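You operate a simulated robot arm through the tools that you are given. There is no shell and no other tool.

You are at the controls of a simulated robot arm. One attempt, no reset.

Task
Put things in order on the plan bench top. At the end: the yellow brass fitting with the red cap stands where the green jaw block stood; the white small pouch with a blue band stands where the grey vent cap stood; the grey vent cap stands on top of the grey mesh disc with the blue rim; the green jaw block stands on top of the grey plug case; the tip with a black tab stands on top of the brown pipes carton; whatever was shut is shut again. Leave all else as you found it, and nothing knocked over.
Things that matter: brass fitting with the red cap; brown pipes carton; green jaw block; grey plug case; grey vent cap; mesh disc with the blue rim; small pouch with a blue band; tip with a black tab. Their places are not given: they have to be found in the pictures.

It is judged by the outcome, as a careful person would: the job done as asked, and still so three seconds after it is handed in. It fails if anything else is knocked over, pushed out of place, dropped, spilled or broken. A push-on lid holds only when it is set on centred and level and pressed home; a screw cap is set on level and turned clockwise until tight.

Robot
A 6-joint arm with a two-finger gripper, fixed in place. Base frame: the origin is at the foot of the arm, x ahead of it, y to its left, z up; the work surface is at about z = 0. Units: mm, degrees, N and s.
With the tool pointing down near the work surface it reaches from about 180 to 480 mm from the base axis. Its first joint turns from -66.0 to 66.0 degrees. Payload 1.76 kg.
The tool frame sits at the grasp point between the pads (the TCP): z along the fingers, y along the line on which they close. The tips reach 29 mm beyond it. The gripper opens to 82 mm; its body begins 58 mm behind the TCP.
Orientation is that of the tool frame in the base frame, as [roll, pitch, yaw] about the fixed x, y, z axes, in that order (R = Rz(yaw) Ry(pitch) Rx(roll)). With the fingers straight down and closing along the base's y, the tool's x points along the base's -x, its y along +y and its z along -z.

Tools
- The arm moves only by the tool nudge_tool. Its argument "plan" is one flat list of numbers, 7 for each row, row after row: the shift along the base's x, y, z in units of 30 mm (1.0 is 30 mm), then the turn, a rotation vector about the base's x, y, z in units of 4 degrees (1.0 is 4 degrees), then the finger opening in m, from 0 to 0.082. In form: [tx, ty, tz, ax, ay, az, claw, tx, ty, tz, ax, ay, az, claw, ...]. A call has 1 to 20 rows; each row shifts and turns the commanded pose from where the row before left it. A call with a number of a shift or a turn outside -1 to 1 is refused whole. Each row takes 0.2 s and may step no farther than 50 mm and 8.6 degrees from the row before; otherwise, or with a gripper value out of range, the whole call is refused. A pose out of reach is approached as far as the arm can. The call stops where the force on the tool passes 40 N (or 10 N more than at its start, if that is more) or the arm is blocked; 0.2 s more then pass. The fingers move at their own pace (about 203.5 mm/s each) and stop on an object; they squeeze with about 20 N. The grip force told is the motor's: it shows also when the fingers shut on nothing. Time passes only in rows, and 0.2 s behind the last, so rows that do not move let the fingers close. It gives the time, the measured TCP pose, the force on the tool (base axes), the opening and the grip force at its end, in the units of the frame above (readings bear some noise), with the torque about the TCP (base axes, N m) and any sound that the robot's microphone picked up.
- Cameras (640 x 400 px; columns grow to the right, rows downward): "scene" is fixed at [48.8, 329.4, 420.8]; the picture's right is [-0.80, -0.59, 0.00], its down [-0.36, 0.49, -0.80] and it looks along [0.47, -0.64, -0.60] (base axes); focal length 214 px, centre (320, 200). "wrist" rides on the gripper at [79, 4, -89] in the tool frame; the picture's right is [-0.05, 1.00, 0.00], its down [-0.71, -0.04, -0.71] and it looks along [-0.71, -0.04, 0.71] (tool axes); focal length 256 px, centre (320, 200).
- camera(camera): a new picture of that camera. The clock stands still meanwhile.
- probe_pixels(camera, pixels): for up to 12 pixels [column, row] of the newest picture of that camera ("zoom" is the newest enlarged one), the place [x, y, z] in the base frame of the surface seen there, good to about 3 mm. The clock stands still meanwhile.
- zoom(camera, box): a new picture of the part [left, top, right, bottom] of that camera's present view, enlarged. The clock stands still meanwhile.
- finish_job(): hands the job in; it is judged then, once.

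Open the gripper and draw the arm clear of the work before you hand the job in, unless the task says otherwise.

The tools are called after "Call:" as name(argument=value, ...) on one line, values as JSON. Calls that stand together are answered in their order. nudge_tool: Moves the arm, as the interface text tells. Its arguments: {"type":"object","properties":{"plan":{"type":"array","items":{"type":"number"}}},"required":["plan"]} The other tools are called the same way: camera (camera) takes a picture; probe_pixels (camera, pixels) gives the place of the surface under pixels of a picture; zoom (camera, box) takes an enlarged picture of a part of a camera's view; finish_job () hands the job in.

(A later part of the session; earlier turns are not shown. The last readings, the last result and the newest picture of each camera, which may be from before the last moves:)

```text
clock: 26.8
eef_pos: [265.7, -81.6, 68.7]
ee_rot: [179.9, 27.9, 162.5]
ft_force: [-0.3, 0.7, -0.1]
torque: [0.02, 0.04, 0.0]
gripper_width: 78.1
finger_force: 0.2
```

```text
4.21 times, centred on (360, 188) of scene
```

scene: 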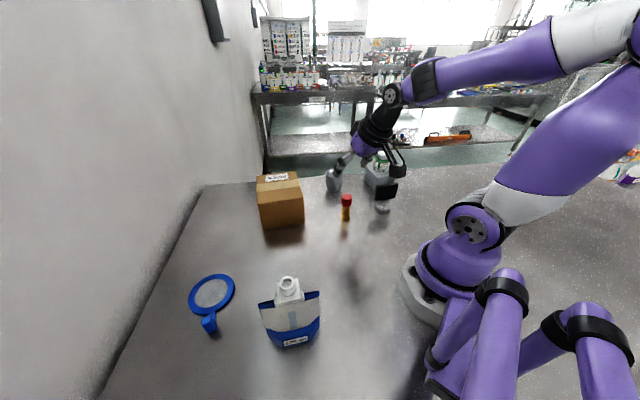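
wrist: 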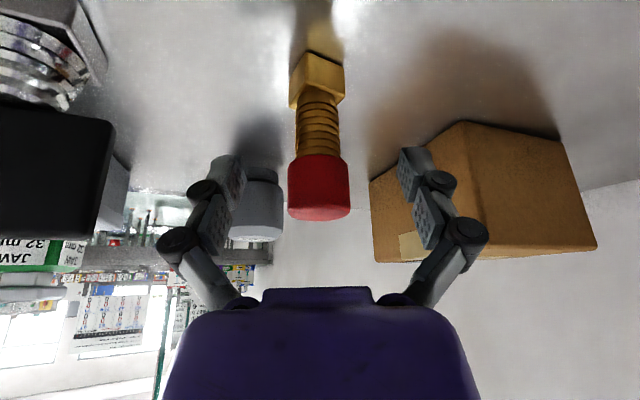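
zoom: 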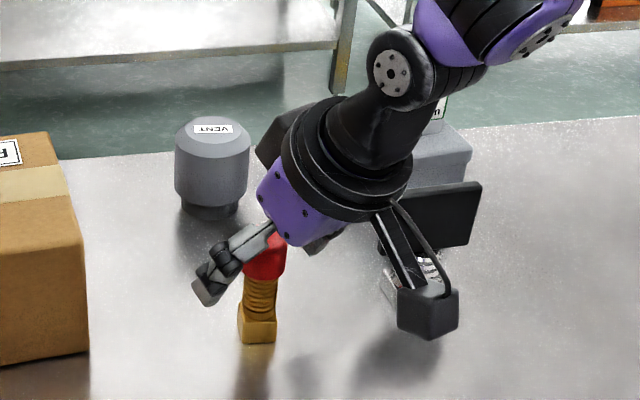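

The cap is centred between the pads within ≈1 mm. I close gently in stages and hold.

Call:
nudge_tool(plan=[0, 0, 0, 0, 0, 0, 0.05, 0, 0, 0, 0, 0, 0, 0.037, 0, 0, 0, 0, 0, 0, 0.032, 0, 0, 0, 0, 0, 0, 0.028, 0, 0, 0, 0, 0, 0, 0, 0, 0, 0, 0, 0, 0, 0, 0, 0, 0, 0, 0, 0, 0])

Call:
camera(camera="wrist")

Call:
zoom(camera="scene", box=[310, 140, 410, 235])

```text
clock: 28.4
eef_pos: [264.4, -84.3, 68.6]
ee_rot: [179.9, 28.0, 162.5]
ft_force: [-0.2, -0.4, 1.5]
torque: [-0.02, 0.03, -0.01]
gripper_width: 28.2
finger_force: 19.7
```

```text
taken
```

wrist: 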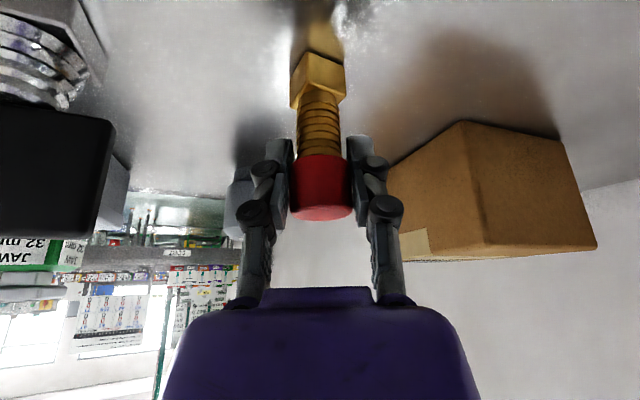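

```text
4.21 times, centred on (360, 188) of scene
```

zoom: 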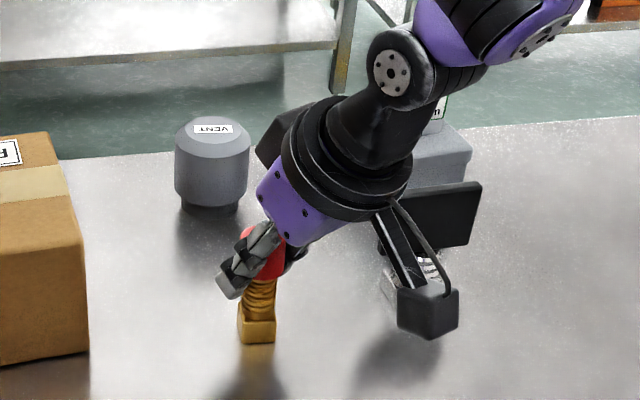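

Gripped at 28.2 mm on the cap, 19.7 N. I lift slowly.

Call:
nudge_tool(plan=[0, 0, 0.1, 0, 0, 0, 0, 0, 0, 0.1, 0, 0, 0, 0, 0, 0, 0.1, 0, 0, 0, 0, 0, 0, 0.2, 0, 0, 0, 0, 0, 0, 0.2, 0, 0, 0, 0, 0, 0, 0, 0, 0, 0, 0])

Call:
camera(camera="wrist")

Call:
zoom(camera="scene", box=[310, 140, 410, 235])

```text
clock: 29.8
eef_pos: [266.0, -84.0, 90.1]
ee_rot: [179.9, 28.0, 162.5]
ft_force: [0.3, 0.6, -0.9]
torque: [0.0, 0.0, -0.03]
gripper_width: 28.6
finger_force: 19.9
```

```text
taken
```

wrist: 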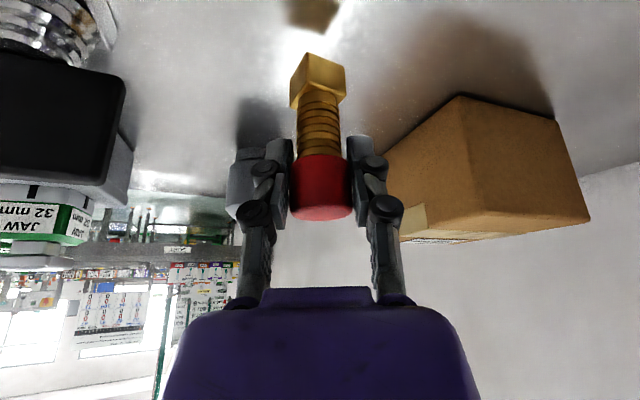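

```text
4.21 times, centred on (360, 188) of scene
```

zoom: 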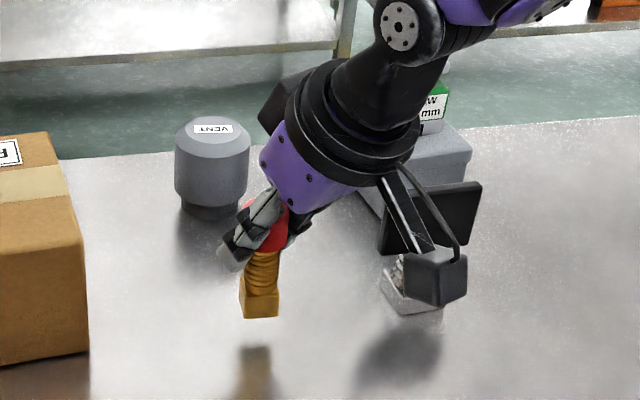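

The fitting hangs upright from the gripper, its base ≈21 mm up. I swing it left to angle 19° while rising to z≈170.

Call:
nudge_tool(plan=[0.32, 0.53, 0.35, 0, 0, 0.91, 0, 0.29, 0.557, 0.35, 0, 0, 0.91, 0, 0.257, 0.587, 0.35, 0, 0, 0.91, 0, 0.217, 0.613, 0.35, 0, 0, 0.91, 0, 0.18, 0.633, 0.35, 0, 0, 0.91, 0, 0.137, 0.657, 0.3, 0, 0, 0.91, 0, 0.097, 0.673, 0.25, 0, 0, 0.91, 0, 0.05, 0.69, 0.2, 0, 0, 0.91, 0, 0.003, 0.7, 0.1, 0, 0, 0.91, 0, -0.043, 0.71, 0.1, 0, 0, 0.91, 0, 0, 0, 0, 0, 0, 0, 0])

Call:
camera(camera="wrist")

```text
clock: 32.2
eef_pos: [310.5, 107.6, 171.6]
ee_rot: [179.8, 28.1, -161.2]
ft_force: [0.0, 0.4, -0.8]
torque: [-0.02, 0.0, -0.02]
gripper_width: 28.2
finger_force: 20.4
```

```text
taken
```

wrist: 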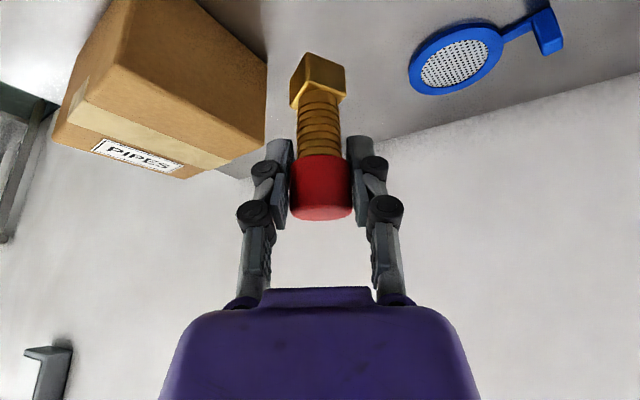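

Held well; carton is at left, free space ahead. I extend outward at z≈165, then slope down toward (491,168,100).

Call:
nudge_tool(plan=[0.6, 0.2, 0, 0, 0, 0, 0, 0.68, 0.22, 0, 0, 0, 0, 0, 0.68, 0.22, 0, 0, 0, 0, 0, 0.68, 0.22, -0.1, 0, 0, 0, 0, 0.68, 0.22, -0.1, 0, 0, 0, 0, 0.68, 0.22, -0.2, 0, 0, 0, 0, 0.5, 0.18, -0.5, 0, 0, 0, 0, 0.5, 0.18, -0.5, 0, 0, 0, 0, 0.5, 0.18, -0.5, 0, 0, 0, 0, 0.5, 0.18, -0.5, 0, 0, 0, 0, 0, 0, 0, 0, 0, 0, 0])

Call:
camera(camera="scene")

Call:
camera(camera="wrist")

```text
clock: 34.6
eef_pos: [490.8, 167.2, 98.3]
ee_rot: [179.8, 28.2, -161.1]
ft_force: [0.0, 0.9, -1.8]
torque: [-0.03, 0.02, 0.0]
gripper_width: 27.9
finger_force: 19.7
```

```text
taken
```

scene: 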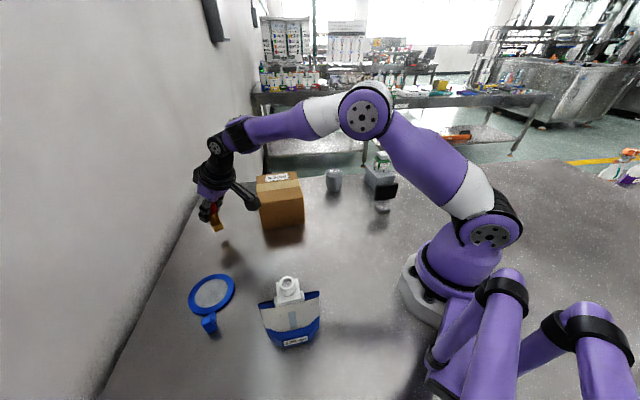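

```text
taken
```

wrist: 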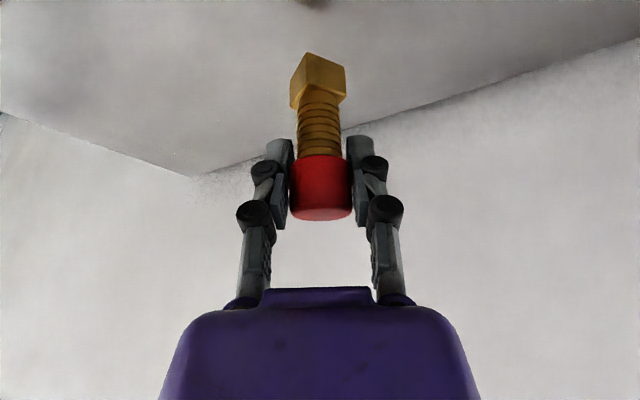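

Fitting is over the jaw's old spot with its base ≈30 mm up. I lower 25 mm, then slow.

Call:
nudge_tool(plan=[0, 0, -0.3, 0, 0, 0, 0, 0, 0, -0.3, 0, 0, 0, 0, 0, 0, -0.2, 0, 0, 0, 0, 0, 0, -0.05, 0, 0, 0, 0, 0, 0, 0, 0, 0, 0, 0])

Call:
zoom(camera="scene", box=[185, 175, 255, 250])

```text
clock: 35.8
eef_pos: [489.9, 167.8, 74.0]
ee_rot: [180.0, 28.0, -161.1]
ft_force: [-0.5, -0.6, -0.6]
torque: [-0.01, 0.01, -0.01]
gripper_width: 28.1
finger_force: 19.6
```

```text
5.33 times, centred on (220, 212) of scene
```

zoom: 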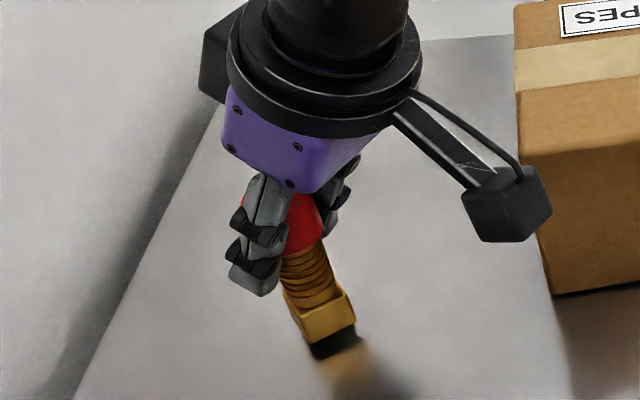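

Upright once the view's lean is allowed for. I lower in ~1.5 mm steps to contact.

Call:
nudge_tool(plan=[0, 0, -0.06, 0, 0, 0, 0, 0, 0, -0.05, 0, 0, 0, 0, 0, 0, -0.04, 0, 0, 0, 0, 0, 0, 0, 0, 0, 0, 0])

```text
clock: 36.8
eef_pos: [491.6, 167.6, 69.6]
ee_rot: [179.9, 28.0, -161.0]
ft_force: [1.2, -0.5, -0.7]
torque: [0.0, -0.02, 0.02]
gripper_width: 28.0
finger_force: 19.9
```

Call:
nudge_tool(plan=[0, 0, -0.03, 0, 0, 0, 0, 0, 0, -0.03, 0, 0, 0, 0, 0, 0, 0, 0, 0, 0, 0])

Call:
zoom(camera="scene", box=[185, 175, 255, 250])

```text
clock: 37.6
eef_pos: [491.7, 167.3, 68.6]
ee_rot: [-180.0, 28.3, -161.1]
ft_force: [-2.1, -2.0, 13.1]
torque: [-0.04, -0.01, -0.04]
gripper_width: 28.2
finger_force: 19.8
```

```text
5.33 times, centred on (220, 212) of scene
```

zoom: 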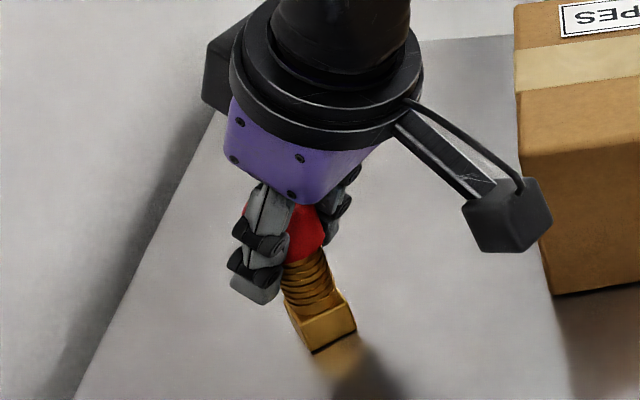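

Contact at 13 N, z=68.6 as at the pick. I ease up a hair, open in stages, and withdraw along the finger direction.

Call:
nudge_tool(plan=[0, 0, 0.025, 0, 0, 0, 0, 0, 0, 0, 0, 0, 0, 0.03, 0, 0, 0, 0, 0, 0, 0.036, 0, 0, 0, 0, 0, 0, 0.05, 0, 0, 0, 0, 0, 0, 0.07, 0, 0, 0, 0, 0, 0, 0.078, 0, 0, 0, 0, 0, 0, 0.078])

Call:
camera(camera="wrist")

Call:
zoom(camera="scene", box=[185, 175, 255, 250])

```text
clock: 39.2
eef_pos: [491.5, 167.8, 68.0]
ee_rot: [179.9, 28.0, -161.2]
ft_force: [0.5, 0.1, -0.1]
torque: [0.01, 0.03, -0.01]
gripper_width: 78.0
finger_force: 0.0
```

```text
taken
```

wrist: 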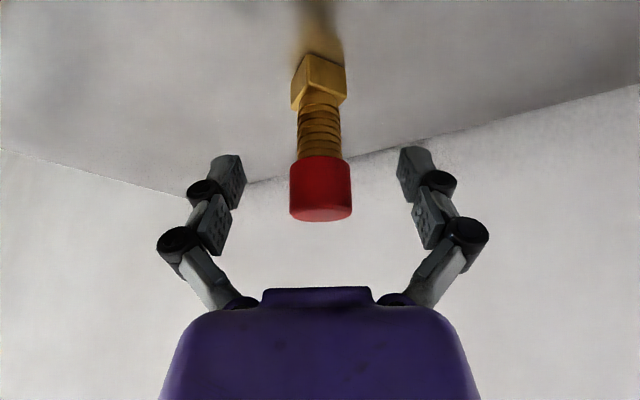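

```text
5.33 times, centred on (220, 212) of scene
```

zoom: 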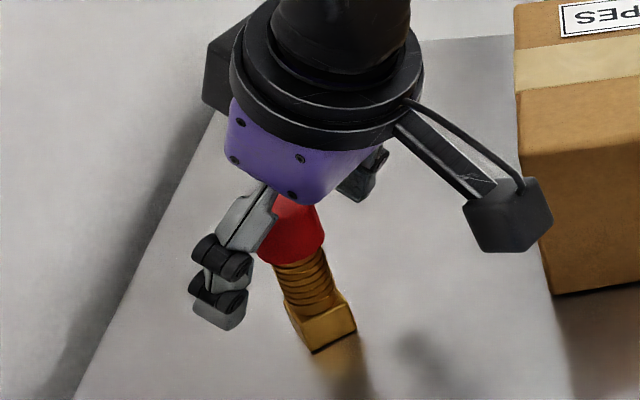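

The fitting stands free at the jaw's old spot. I withdraw back along the fingers.

Call:
nudge_tool(plan=[-0.2, -0.07, 0.4, 0, 0, 0, 0.082, -0.4, -0.138, 0.795, 0, 0, 0, 0.082, -0.4, -0.138, 0.795, 0, 0, 0, 0.082, -0.4, -0.138, 0.795, 0, 0, 0, 0.082, -0.2, -0.1, 0.4, 0, 0, 0, 0.082])

Call:
zoom(camera="scene", box=[170, 140, 330, 250])

Call:
camera(camera="wrist")

```text
clock: 40.4
eef_pos: [442.3, 150.4, 163.7]
ee_rot: [179.9, 28.1, -161.1]
ft_force: [0.5, 0.3, 0.7]
torque: [-0.01, -0.02, 0.01]
gripper_width: 82.1
finger_force: 0.1
```

```text
3.64 times, centred on (250, 195) of scene
```

zoom: 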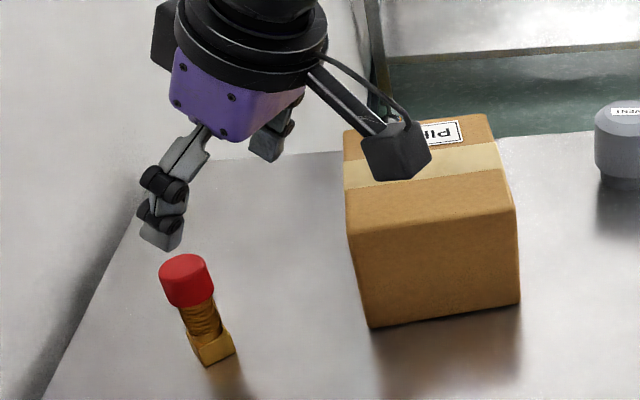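

```text
taken
```

wrist: 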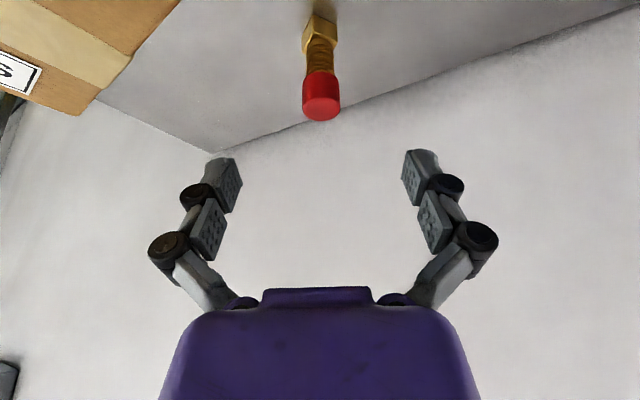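

Fitting stands alone and upright. Now I cross over the carton at z≈175 to a hover short of the vent cap, turning −46°.

Call:
nudge_tool(plan=[-0.227, -0.862, 0.2, 0, 0, -0.892, 0.082, -0.227, -0.862, 0.2, 0, 0, -0.892, 0.082, -0.227, -0.862, 0, 0, 0, -0.892, 0.082, -0.227, -0.862, 0, 0, 0, -0.892, 0.082, -0.227, -0.862, 0, 0, 0, -0.892, 0.082, -0.227, -0.862, 0, 0, 0, -0.892, 0.082, -0.227, -0.862, 0, 0, 0, -0.892, 0.082, -0.227, -0.862, 0, 0, 0, -0.892, 0.082, -0.227, -0.862, 0, 0, 0, -0.892, 0.082, -0.227, -0.862, 0, 0, 0, -0.892, 0.082, -0.227, -0.862, 0, 0, 0, -0.892, 0.082, -0.227, -0.862, 0, 0, 0, -0.892, 0.082, -0.227, -0.862, 0, 0, 0, -0.892, 0.082, 0, 0, 0, 0, 0, 0, 0.082])

Call:
camera(camera="wrist")

Call:
camera(camera="scene")

```text
clock: 43.4
eef_pos: [354.5, -186.6, 176.5]
ee_rot: [179.9, 27.9, 152.6]
ft_force: [-0.1, 0.1, -0.2]
torque: [-0.05, -0.04, 0.03]
gripper_width: 82.1
finger_force: 0.0
```

```text
taken
```

wrist: 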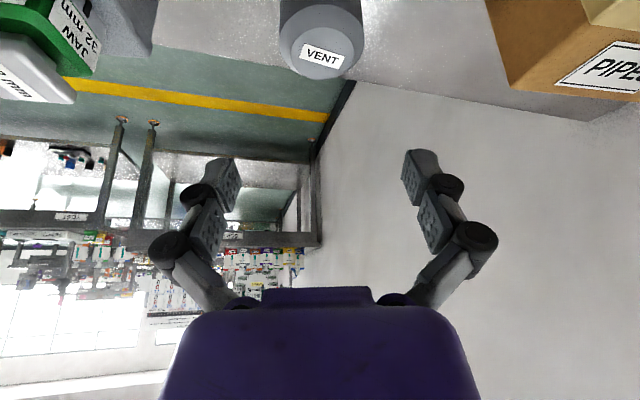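

```text
taken
```

scene: 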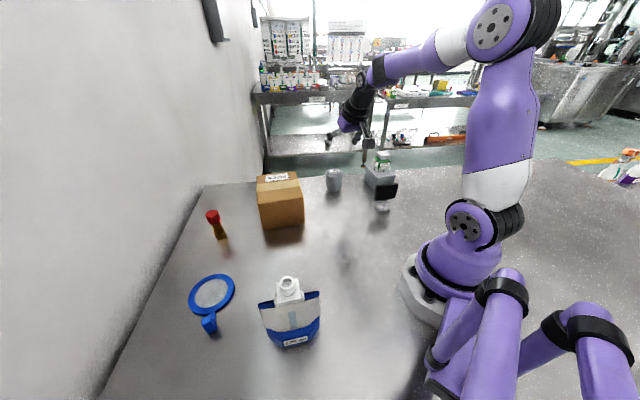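

The vent cap is at wrist (322,45), about centred. I probe its top for the exact centre.

Call:
probe_pixels(camera="wrist", pixels=[[322, 55], [295, 55], [351, 50], [322, 38], [322, 72], [283, 40], [363, 35], [283, 15], [363, 12], [322, 25], [281, 30], [365, 28]])

Call:
zoom(camera="wrist", box=[260, 0, 385, 80])

```text
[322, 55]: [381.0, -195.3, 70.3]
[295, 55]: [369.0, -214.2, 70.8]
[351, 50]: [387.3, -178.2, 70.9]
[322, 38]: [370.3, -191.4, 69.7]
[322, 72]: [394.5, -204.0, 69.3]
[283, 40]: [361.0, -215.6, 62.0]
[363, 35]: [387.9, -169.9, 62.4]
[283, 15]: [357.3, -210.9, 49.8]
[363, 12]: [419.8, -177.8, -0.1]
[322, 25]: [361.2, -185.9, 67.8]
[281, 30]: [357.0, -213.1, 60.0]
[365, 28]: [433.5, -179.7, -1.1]
```

```text
5.00 times, centred on (322, 40) of wrist
```

zoom: 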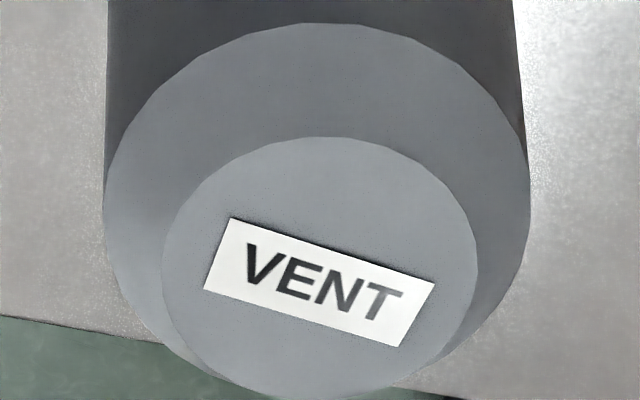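

Vent cap centre ≈(377,−196). I move over it and descend to z≈70, then check alignment.

Call:
nudge_tool(plan=[0.75, -0.31, -0.3, 0, 0, 0, 0.082, 0, 0, -0.8, 0, 0, 0, 0.082, 0, 0, -0.8, 0, 0, 0, 0.082, 0, 0, -0.8, 0, 0, 0, 0.082, 0, 0, -0.5, 0, 0, 0, 0.082, 0, 0, 0, 0, 0, 0, 0.082])

Call:
camera(camera="wrist")

```text
clock: 44.8
eef_pos: [377.4, -195.1, 79.4]
ee_rot: [179.9, 28.0, 152.5]
ft_force: [0.0, -0.2, 0.5]
torque: [-0.02, 0.0, -0.02]
gripper_width: 81.9
finger_force: 0.0
```

```text
taken
```

wrist: 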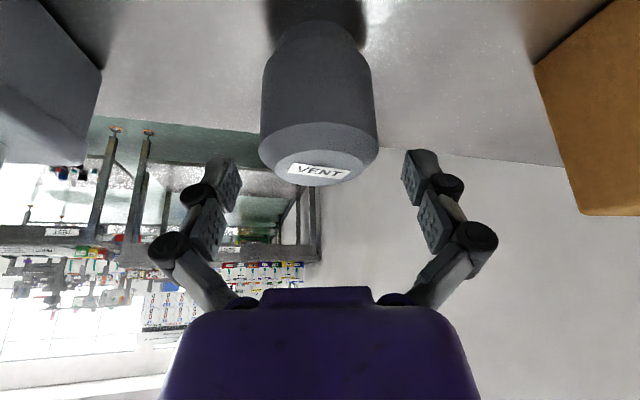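

The cap (cols 259–378) is centred between the fingers. I descend the last 34 mm to z≈45.

Call:
nudge_tool(plan=[0, 0, -0.4, 0, 0, 0, 0.082, 0, 0, -0.4, 0, 0, 0, 0.082, 0, 0, -0.3, 0, 0, 0, 0.082, 0, 0, 0, 0, 0, 0, 0.082])

Call:
camera(camera="wrist")

```text
clock: 45.8
eef_pos: [377.9, -196.2, 46.1]
ee_rot: [179.9, 28.0, 152.4]
ft_force: [0.4, 0.3, -0.7]
torque: [-0.03, 0.0, 0.01]
gripper_width: 81.9
finger_force: 0.0
```

```text
taken
```

wrist: 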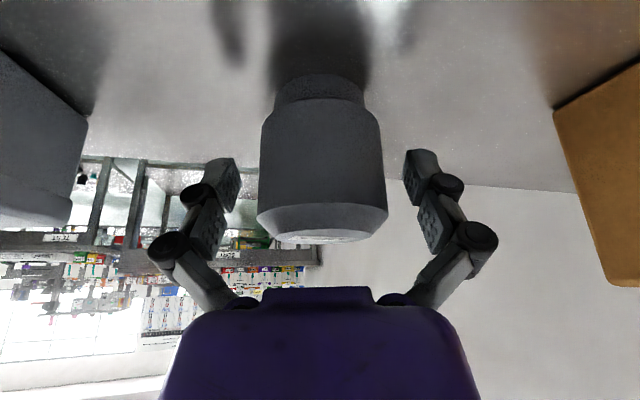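

Well placed around the body. I close in stages.

Call:
nudge_tool(plan=[0, 0, 0, 0, 0, 0, 0.07, 0, 0, 0, 0, 0, 0, 0.062, 0, 0, 0, 0, 0, 0, 0.056, 0, 0, 0, 0, 0, 0, 0.04, 0, 0, 0, 0, 0, 0, 0, 0, 0, 0, 0, 0, 0, 0, 0, 0, 0, 0, 0, 0, 0])

Call:
camera(camera="wrist")

```text
clock: 47.4
eef_pos: [377.9, -197.3, 46.8]
ee_rot: [180.0, 28.0, 152.5]
ft_force: [-0.7, 1.3, 6.9]
torque: [0.01, 0.02, -0.05]
gripper_width: 58.3
finger_force: 20.3
```

```text
taken
```

wrist: 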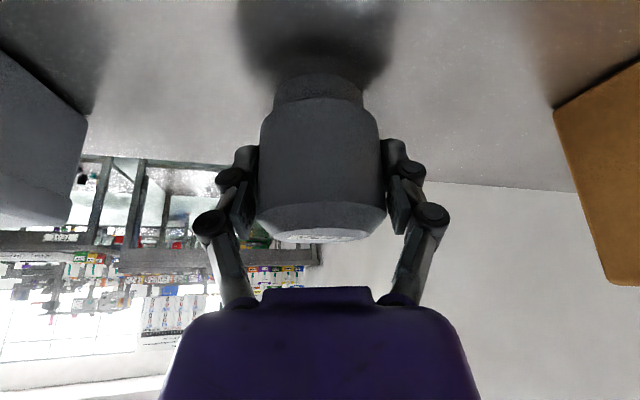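

Gripped at 58.3 mm, 20 N. I lift slowly.

Call:
nudge_tool(plan=[0, 0, 0.1, 0, 0, 0, 0, 0, 0, 0.1, 0, 0, 0, 0, 0, 0, 0.1, 0, 0, 0, 0, 0, 0, 0.15, 0, 0, 0, 0, 0, 0, 0.2, 0, 0, 0, 0, 0, 0, 0, 0, 0, 0, 0])

Call:
camera(camera="wrist")

```text
clock: 48.8
eef_pos: [377.7, -194.9, 65.3]
ee_rot: [180.0, 28.0, 152.4]
ft_force: [-0.6, 0.2, 0.2]
torque: [0.04, 0.02, 0.0]
gripper_width: 58.0
finger_force: 20.2
```

```text
taken
```

wrist: 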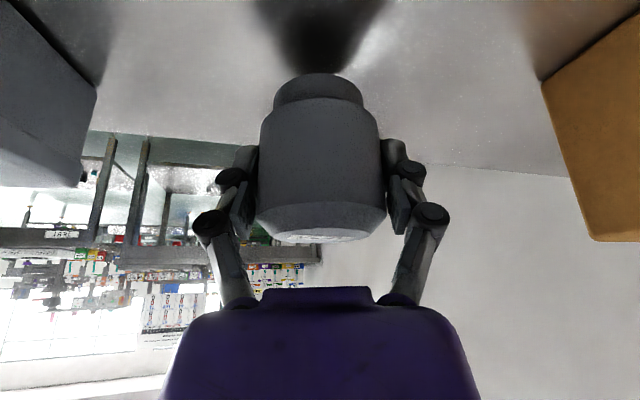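

The cap rises with the gripper. I go up and inward to z≈180, r≈360.

Call:
nudge_tool(plan=[-0.2, 0.1, 0.6, 0, 0, 0, 0, -0.34, 0.176, 0.65, 0, 0, 0, 0, -0.34, 0.176, 0.65, 0, 0, 0, 0, -0.34, 0.176, 0.65, 0, 0, 0, 0, -0.34, 0.176, 0.65, 0, 0, 0, 0, -0.34, 0.176, 0.65, 0, 0, 0, 0, 0, 0, 0, 0, 0, 0, 0])

Call:
camera(camera="wrist")

```text
clock: 50.4
eef_pos: [318.9, -165.5, 183.0]
ee_rot: [179.9, 28.0, 152.4]
ft_force: [-0.2, -1.3, -1.5]
torque: [0.01, 0.02, 0.02]
gripper_width: 58.0
finger_force: 20.3
```

```text
taken
```

wrist: 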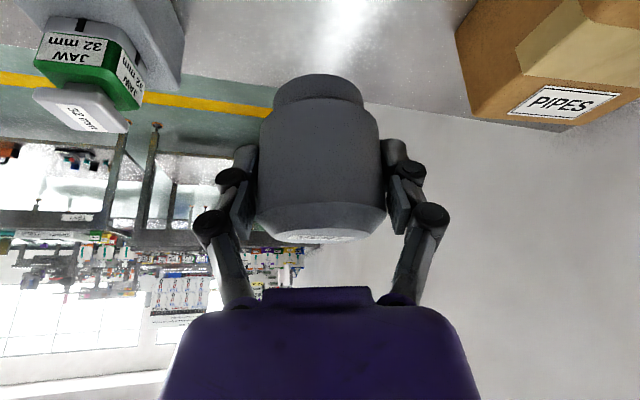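

Vent cap secure at z=183, base well above the carton. I swing it left about the base to angle 37°.

Call:
nudge_tool(plan=[0.34, 0.713, 0, 0, 0, 0.945, 0, 0.29, 0.737, 0, 0, 0, 0.945, 0, 0.243, 0.753, 0, 0, 0, 0.945, 0, 0.193, 0.767, 0, 0, 0, 0.945, 0, 0.14, 0.78, 0, 0, 0, 0.945, 0, 0.09, 0.787, 0, 0, 0, 0.945, 0, 0.04, 0.79, 0, 0, 0, 0.945, 0, -0.017, 0.793, 0, 0, 0, 0.945, 0, -0.067, 0.787, 0, 0, 0, 0.945, 0, -0.117, 0.783, 0, 0, 0, 0.945, 0, -0.17, 0.773, 0, 0, 0, 0.945, 0, -0.22, 0.76, 0, 0, 0, 0.945, 0, -0.27, 0.743, 0, 0, 0, 0.945, 0, -0.32, 0.727, 0, 0, 0, 0.945, 0, -0.367, 0.7, 0, 0, 0, 0.945, 0, -0.41, 0.677, 0, 0, 0, 0.945, 0, -0.453, 0.65, 0, 0, 0, 0.945, 0])

Call:
camera(camera="wrist")

Call:
camera(camera="scene")

```text
clock: 54.0
eef_pos: [287.2, 215.6, 180.2]
ee_rot: [180.0, 28.0, -143.2]
ft_force: [-0.5, 0.6, -0.5]
torque: [0.03, -0.01, -0.02]
gripper_width: 58.1
finger_force: 19.8
```

```text
taken
```

wrist: 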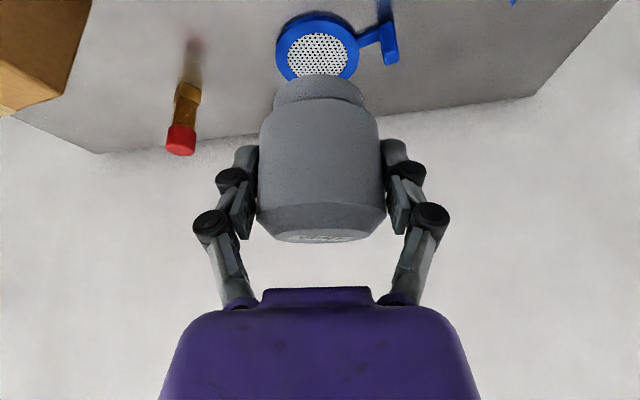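

```text
taken
```

scene: 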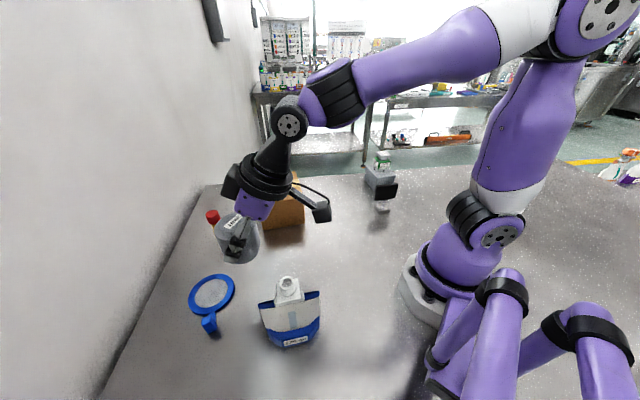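

The disc is visible in both views. I zoom in on it from the scene camera for an exact centre.

Call:
zoom(camera="scene", box=[180, 265, 244, 305])

```text
10.00 times, centred on (212, 285) of scene
```

zoom: 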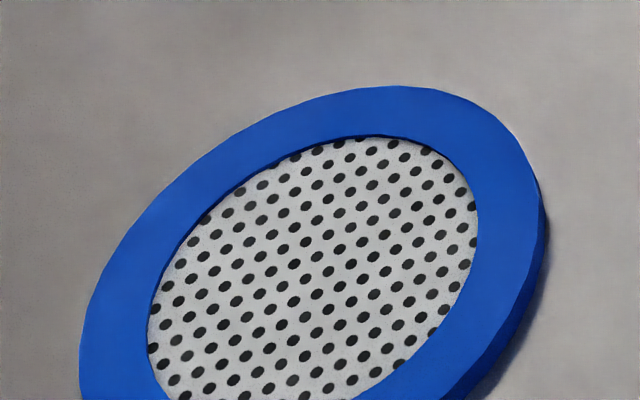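

Call:
zoom(camera="scene", box=[168, 266, 256, 321])

Call:
probe_pixels(camera="zoom", pixels=[[160, 260], [165, 220], [250, 120], [340, 65], [430, 65], [470, 110], [480, 160], [440, 250], [380, 310], [300, 345], [220, 345], [175, 310]])

Call:
probe_pixels(camera="zoom", pixels=[[205, 270], [240, 180], [320, 110], [400, 100], [435, 150], [420, 220], [360, 280], [280, 315], [220, 305], [320, 205], [260, 230], [380, 180]])

```text
7.27 times, centred on (212, 294) of scene
```

zoom: 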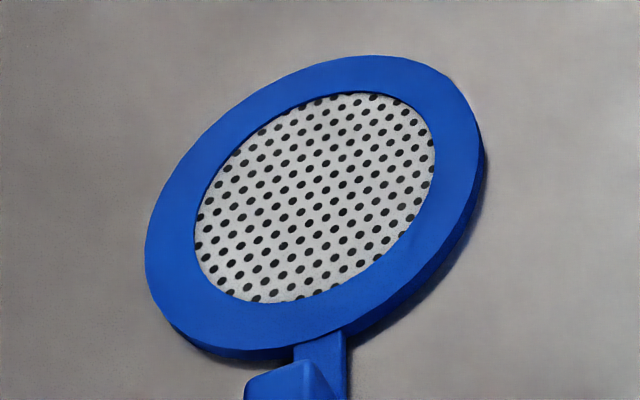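

```text
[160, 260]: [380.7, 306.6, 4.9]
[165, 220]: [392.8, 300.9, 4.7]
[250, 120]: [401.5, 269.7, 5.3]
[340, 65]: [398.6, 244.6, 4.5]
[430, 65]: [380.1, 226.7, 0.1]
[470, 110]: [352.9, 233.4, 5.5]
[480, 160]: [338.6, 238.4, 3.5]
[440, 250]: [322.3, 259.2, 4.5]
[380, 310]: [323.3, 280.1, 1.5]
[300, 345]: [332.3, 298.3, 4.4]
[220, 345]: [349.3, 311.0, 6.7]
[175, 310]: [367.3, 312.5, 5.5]
```

```text
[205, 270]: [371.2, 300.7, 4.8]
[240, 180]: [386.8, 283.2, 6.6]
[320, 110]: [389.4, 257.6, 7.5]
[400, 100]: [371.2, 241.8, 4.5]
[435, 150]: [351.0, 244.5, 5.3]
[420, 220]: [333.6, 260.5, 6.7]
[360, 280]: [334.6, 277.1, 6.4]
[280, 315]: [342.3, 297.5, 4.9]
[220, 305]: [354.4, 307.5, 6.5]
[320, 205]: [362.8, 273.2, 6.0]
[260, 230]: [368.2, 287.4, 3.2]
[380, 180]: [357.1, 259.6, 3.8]
```

Disc centre ≈(362,272), mesh z≈5. I move over it and lower to z≈65.

Call:
nudge_tool(plan=[0.627, 0.476, -0.2, 0, 0, 0, 0, 0.627, 0.476, -0.2, 0, 0, 0, 0, 0.627, 0.476, -0.2, 0, 0, 0, 0, 0.627, 0.476, -0.2, 0, 0, 0, 0, 0, 0, -0.6, 0, 0, 0, 0, 0, 0, -0.6, 0, 0, 0, 0, 0, 0, -0.6, 0, 0, 0, 0, 0, 0, -0.6, 0, 0, 0, 0, 0, 0, -0.5, 0, 0, 0, 0, 0, 0, 0, 0, 0, 0, 0])

Call:
camera(camera="wrist")

Call:
zoom(camera="scene", box=[150, 220, 270, 330])

```text
clock: 56.2
eef_pos: [362.8, 272.7, 68.9]
ee_rot: [180.0, 28.0, -143.3]
ft_force: [-1.0, 0.2, -0.5]
torque: [-0.01, 0.03, 0.01]
gripper_width: 58.6
finger_force: 20.2
```

```text
taken
```

wrist: 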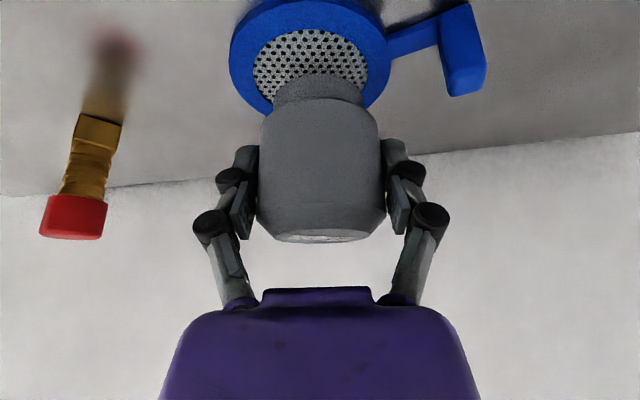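

```text
3.64 times, centred on (210, 275) of scene
```

zoom: 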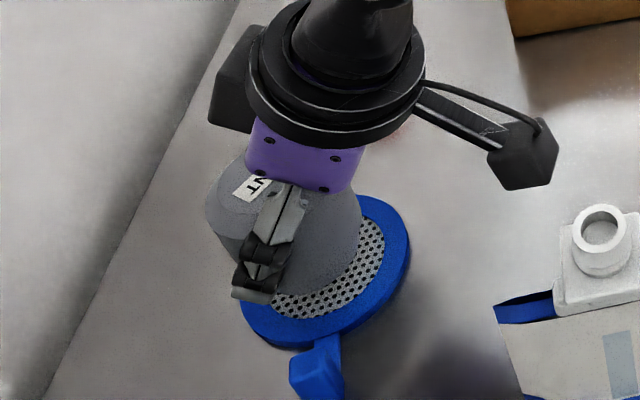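

In the wrist view the rim spans cols 229–391 (mid 310) while the neck sits at 318, hinting a few mm offset. I probe the rim from this view.

Call:
zoom(camera="wrist", box=[220, 0, 404, 115])

Call:
probe_pixels(camera="zoom", pixels=[[40, 200], [42, 150], [80, 85], [130, 45], [200, 15], [420, 15], [500, 55], [560, 110], [585, 190], [575, 250], [550, 310], [90, 320]])

Call:
probe_pixels(camera="zoom", pixels=[[118, 250], [125, 200], [160, 150], [220, 115], [310, 100], [400, 115], [470, 155], [505, 205], [510, 250], [490, 300], [150, 310], [310, 180]])

```text
3.48 times, centred on (312, 58) of wrist
```

zoom: 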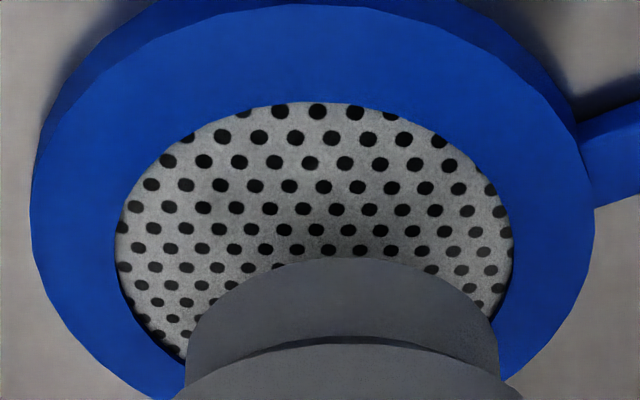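

```text
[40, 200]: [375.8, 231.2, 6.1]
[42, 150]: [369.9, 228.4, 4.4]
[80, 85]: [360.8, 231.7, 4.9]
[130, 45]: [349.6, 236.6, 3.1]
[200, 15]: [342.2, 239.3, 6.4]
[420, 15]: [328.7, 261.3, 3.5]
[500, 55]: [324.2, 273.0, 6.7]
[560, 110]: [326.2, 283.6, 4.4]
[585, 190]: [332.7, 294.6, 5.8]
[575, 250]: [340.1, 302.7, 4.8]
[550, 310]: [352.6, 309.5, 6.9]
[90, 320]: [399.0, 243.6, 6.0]
```

```text
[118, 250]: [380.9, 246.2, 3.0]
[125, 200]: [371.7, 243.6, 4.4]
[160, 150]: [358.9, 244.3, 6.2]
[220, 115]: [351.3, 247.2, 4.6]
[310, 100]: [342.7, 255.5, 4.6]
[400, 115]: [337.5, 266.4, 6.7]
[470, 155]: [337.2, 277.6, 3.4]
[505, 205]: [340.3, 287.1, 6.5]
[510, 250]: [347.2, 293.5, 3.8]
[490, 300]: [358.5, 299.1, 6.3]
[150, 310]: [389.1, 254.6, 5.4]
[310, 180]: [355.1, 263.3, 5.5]
```

From the wrist view the disc centre is ≈(364.5,270.6). I shift by (+1.9,−1.9) and lower to just above contact.

Call:
nudge_tool(plan=[0.063, -0.063, 0, 0, 0, 0, 0, 0, 0, -0.25, 0, 0, 0, 0, 0, 0, -0.2, 0, 0, 0, 0, 0, 0, 0, 0, 0, 0, 0])

Call:
zoom(camera="wrist", box=[220, 0, 404, 115])

```text
clock: 57.2
eef_pos: [365.3, 271.0, 55.7]
ee_rot: [179.9, 28.0, -143.2]
ft_force: [-0.1, 0.2, 0.0]
torque: [-0.02, 0.0, 0.04]
gripper_width: 58.0
finger_force: 19.7
```

```text
3.48 times, centred on (312, 58) of wrist
```

zoom: 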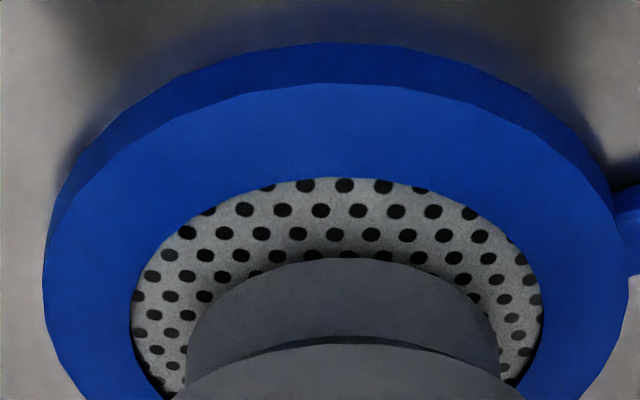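

Neck is centred over the mesh (neck mid col 342 vs mesh 337 in the zoom). I lower in ~1.2 mm steps until contact.

Call:
nudge_tool(plan=[0, 0, -0.05, 0, 0, 0, 0, 0, 0, -0.04, 0, 0, 0, 0, 0, 0, 0, 0, 0, 0, 0])

```text
clock: 58.0
eef_pos: [365.9, 271.3, 54.2]
ee_rot: [179.9, 28.0, -143.2]
ft_force: [-0.3, 0.0, -0.3]
torque: [0.02, 0.0, 0.02]
gripper_width: 58.2
finger_force: 19.8
```

Call:
nudge_tool(plan=[0, 0, -0.04, 0, 0, 0, 0, 0, 0, -0.03, 0, 0, 0, 0, 0, 0, 0, 0, 0, 0, 0])

```text
clock: 58.8
eef_pos: [366.1, 271.3, 52.8]
ee_rot: [179.9, 28.2, -143.3]
ft_force: [-2.2, -1.4, 5.6]
torque: [-0.12, 0.04, 0.0]
gripper_width: 58.2
finger_force: 20.0
```

Contact at 5.6 N. I check the seating visually before release.

Call:
zoom(camera="wrist", box=[220, 0, 404, 115])

Call:
zoom(camera="scene", box=[170, 250, 260, 320])

```text
3.48 times, centred on (312, 58) of wrist
```

zoom: 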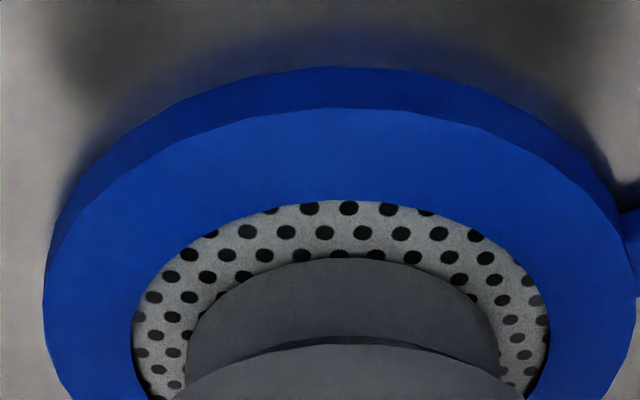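

```text
5.71 times, centred on (215, 285) of scene
```

zoom: 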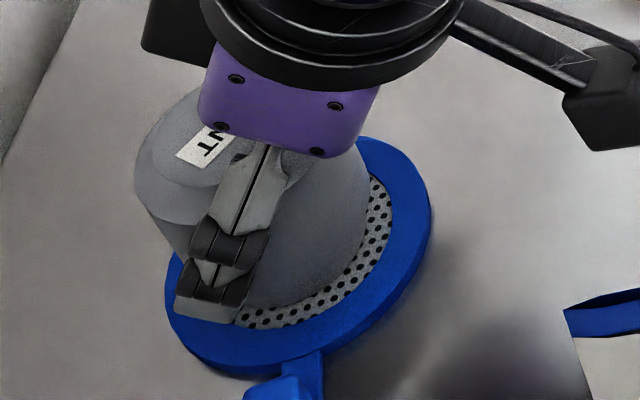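

The neck sits on the mesh with even gaps left and right (54 vs 50 px). I open in stages.

Call:
nudge_tool(plan=[0, 0, 0, 0, 0, 0, 0.06, 0, 0, 0, 0, 0, 0, 0.064, 0, 0, 0, 0, 0, 0, 0.07, 0, 0, 0, 0, 0, 0, 0.078, 0, 0, 0, 0, 0, 0, 0.078])

Call:
camera(camera="wrist")

Call:
zoom(camera="scene", box=[170, 250, 260, 320])

```text
clock: 60.0
eef_pos: [366.1, 270.0, 52.2]
ee_rot: [180.0, 28.0, -143.4]
ft_force: [-0.4, 0.1, 0.0]
torque: [-0.05, 0.0, 0.0]
gripper_width: 78.0
finger_force: 0.0
```

```text
taken
```

wrist: 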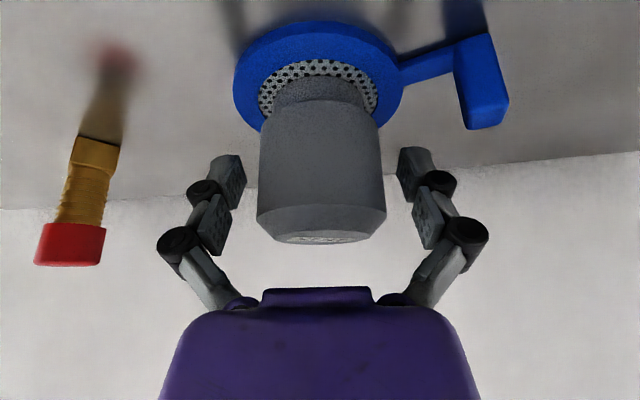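

```text
5.71 times, centred on (215, 285) of scene
```

zoom: 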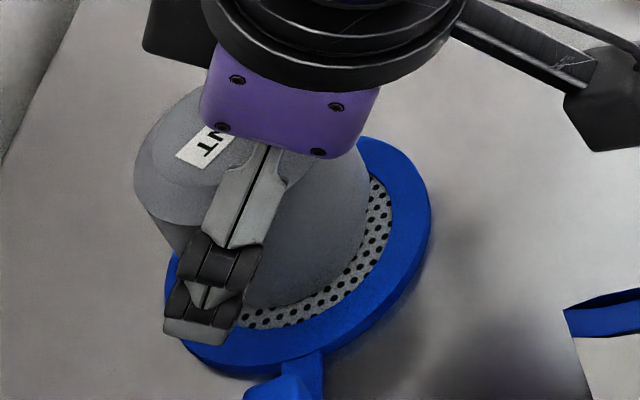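

The cap stands on the mesh disc. I withdraw along the fingers, then straight up.

Call:
nudge_tool(plan=[-0.17, -0.125, 0.4, 0, 0, 0, 0.082, -0.34, -0.25, 0.795, 0, 0, 0, 0.082, -0.34, -0.25, 0.795, 0, 0, 0, 0.082, -0.34, -0.25, 0.795, 0, 0, 0, 0.082, 0, 0, 0.7, 0, 0, 0, 0.082, 0, 0, 0.7, 0, 0, 0, 0.082, 0, 0, 0.7, 0, 0, 0, 0.082, 0, 0, 0.6, 0, 0, 0, 0.082])

Call:
camera(camera="scene")

Call:
camera(camera="wrist")

```text
clock: 61.8
eef_pos: [328.1, 245.3, 217.6]
ee_rot: [179.8, 28.1, -143.3]
ft_force: [1.3, -0.3, 1.0]
torque: [0.01, -0.02, -0.03]
gripper_width: 81.9
finger_force: 0.1
```

```text
taken
```

scene: 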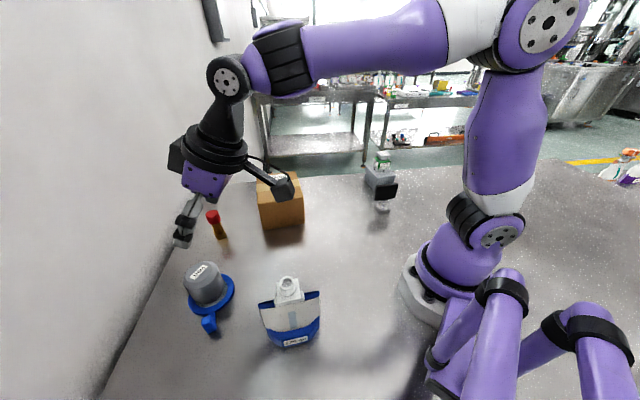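

```text
taken
```

wrist: 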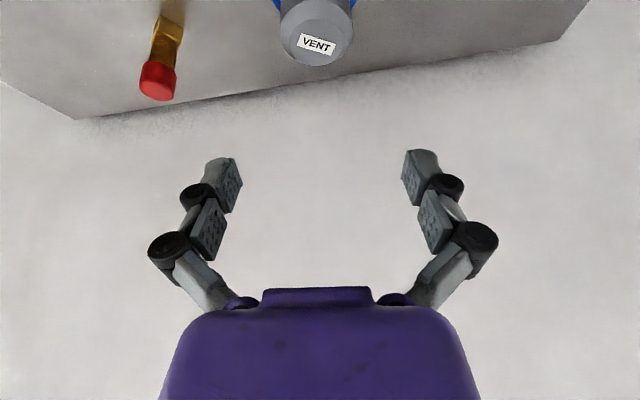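

Vent cap stands on the disc. I un-tilt the tool (28°) and turn +14.5° while moving to a hover over the pouch at ≈(178,227,235).

Call:
nudge_tool(plan=[-0.455, -0.055, 0.06, -0.598, 0.802, 0, 0.082, -0.455, -0.055, 0.06, -0.598, 0.802, 0, 0.082, -0.455, -0.055, 0.06, -0.598, 0.802, 0, 0.082, -0.455, -0.055, 0.06, -0.598, 0.802, 0, 0.082, -0.455, -0.055, 0.06, -0.598, 0.802, 0, 0.082, -0.455, -0.055, 0.06, -0.598, 0.802, 0, 0.082, -0.455, -0.055, 0.06, -0.598, 0.802, 0, 0.082, -0.455, -0.055, 0.05, 0, 0, 0.91, 0.082, -0.455, -0.055, 0.05, 0, 0, 0.91, 0.082, -0.455, -0.055, 0.05, 0, 0, 0.91, 0.082, -0.455, -0.055, 0.05, 0, 0, 0.91, 0.082, 0, 0, 0, 0, 0, 0, 0.082])

Call:
camera(camera="wrist")

Call:
camera(camera="scene")

```text
clock: 64.4
eef_pos: [180.6, 227.1, 235.7]
ee_rot: [179.9, 0.0, -128.7]
ft_force: [0.4, 0.3, -0.6]
torque: [0.0, -0.01, 0.0]
gripper_width: 81.8
finger_force: 0.1
```

```text
taken
```

wrist: 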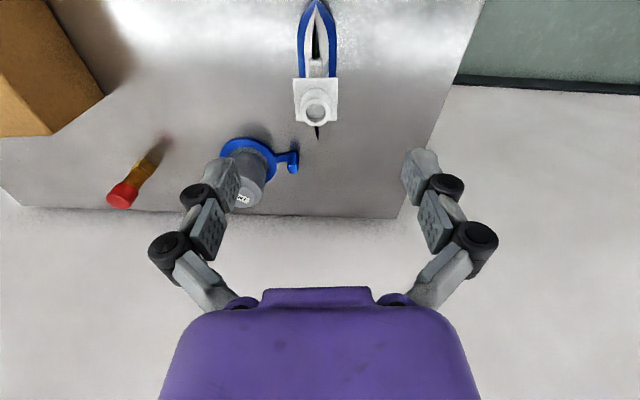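

```text
taken
```

scene: 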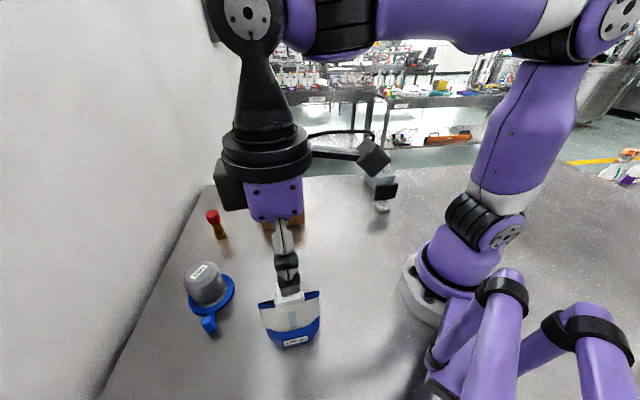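

The pouch is seen edge-on at wrist (315,100), its collar square to the fingers. I zoom and probe the collar.

Call:
zoom(camera="wrist", box=[265, 60, 365, 145])

Call:
probe_pixels(camera="wrist", pixels=[[296, 82], [336, 82], [297, 117], [335, 115], [315, 85], [300, 100], [332, 100], [315, 103], [315, 118], [316, 90], [308, 95], [324, 95]])

```text
4.71 times, centred on (315, 102) of wrist
```

zoom: 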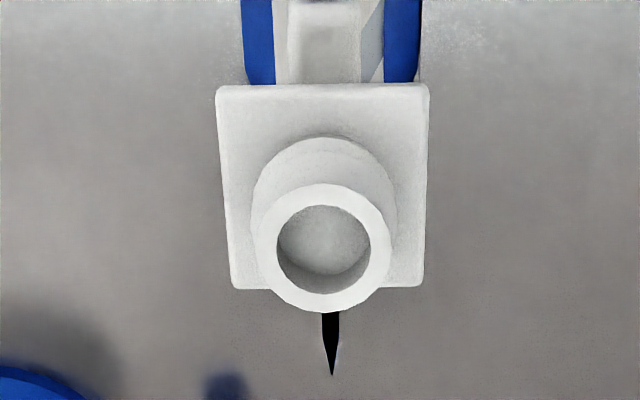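

```text
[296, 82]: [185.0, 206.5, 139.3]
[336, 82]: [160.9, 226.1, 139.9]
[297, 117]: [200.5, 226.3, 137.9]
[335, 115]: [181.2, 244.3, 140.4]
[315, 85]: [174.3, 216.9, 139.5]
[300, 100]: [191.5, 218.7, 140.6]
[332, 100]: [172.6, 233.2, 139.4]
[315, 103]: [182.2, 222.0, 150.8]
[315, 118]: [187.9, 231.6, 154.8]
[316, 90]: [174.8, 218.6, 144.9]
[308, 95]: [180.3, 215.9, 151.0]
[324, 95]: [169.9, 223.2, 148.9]
```

Collar centre ≈(182,225.7), top z≈140. I shift ~2 mm and descend to z≈168 to re-check alignment.

Call:
nudge_tool(plan=[0.06, -0.05, -0.6, 0, 0, 0, 0.082, 0, 0, -0.7, 0, 0, 0, 0.082, 0, 0, -0.7, 0, 0, 0, 0.082, 0, 0, -0.25, 0, 0, 0, 0.082, 0, 0, 0, 0, 0, 0, 0.082])

Call:
camera(camera="wrist")

Call:
zoom(camera="scene", box=[230, 240, 350, 360])

```text
clock: 65.6
eef_pos: [180.3, 225.1, 166.9]
ee_rot: [180.0, 0.0, -128.7]
ft_force: [0.3, -0.6, -0.8]
torque: [-0.02, 0.0, -0.01]
gripper_width: 82.0
finger_force: 0.2
```

```text
taken
```

wrist: 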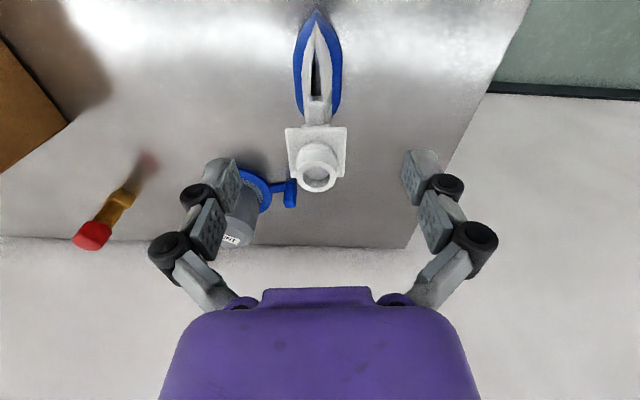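

```text
3.33 times, centred on (290, 300) of scene
```

zoom: 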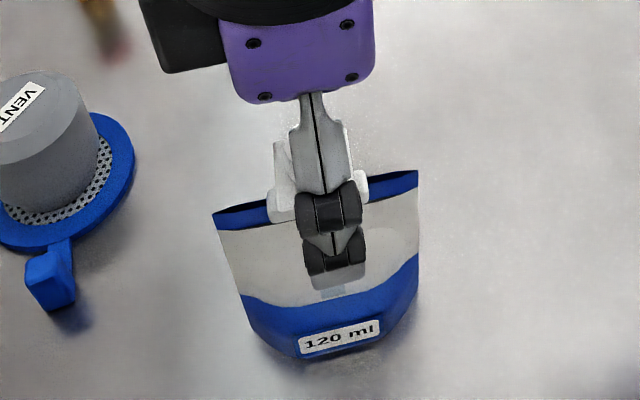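

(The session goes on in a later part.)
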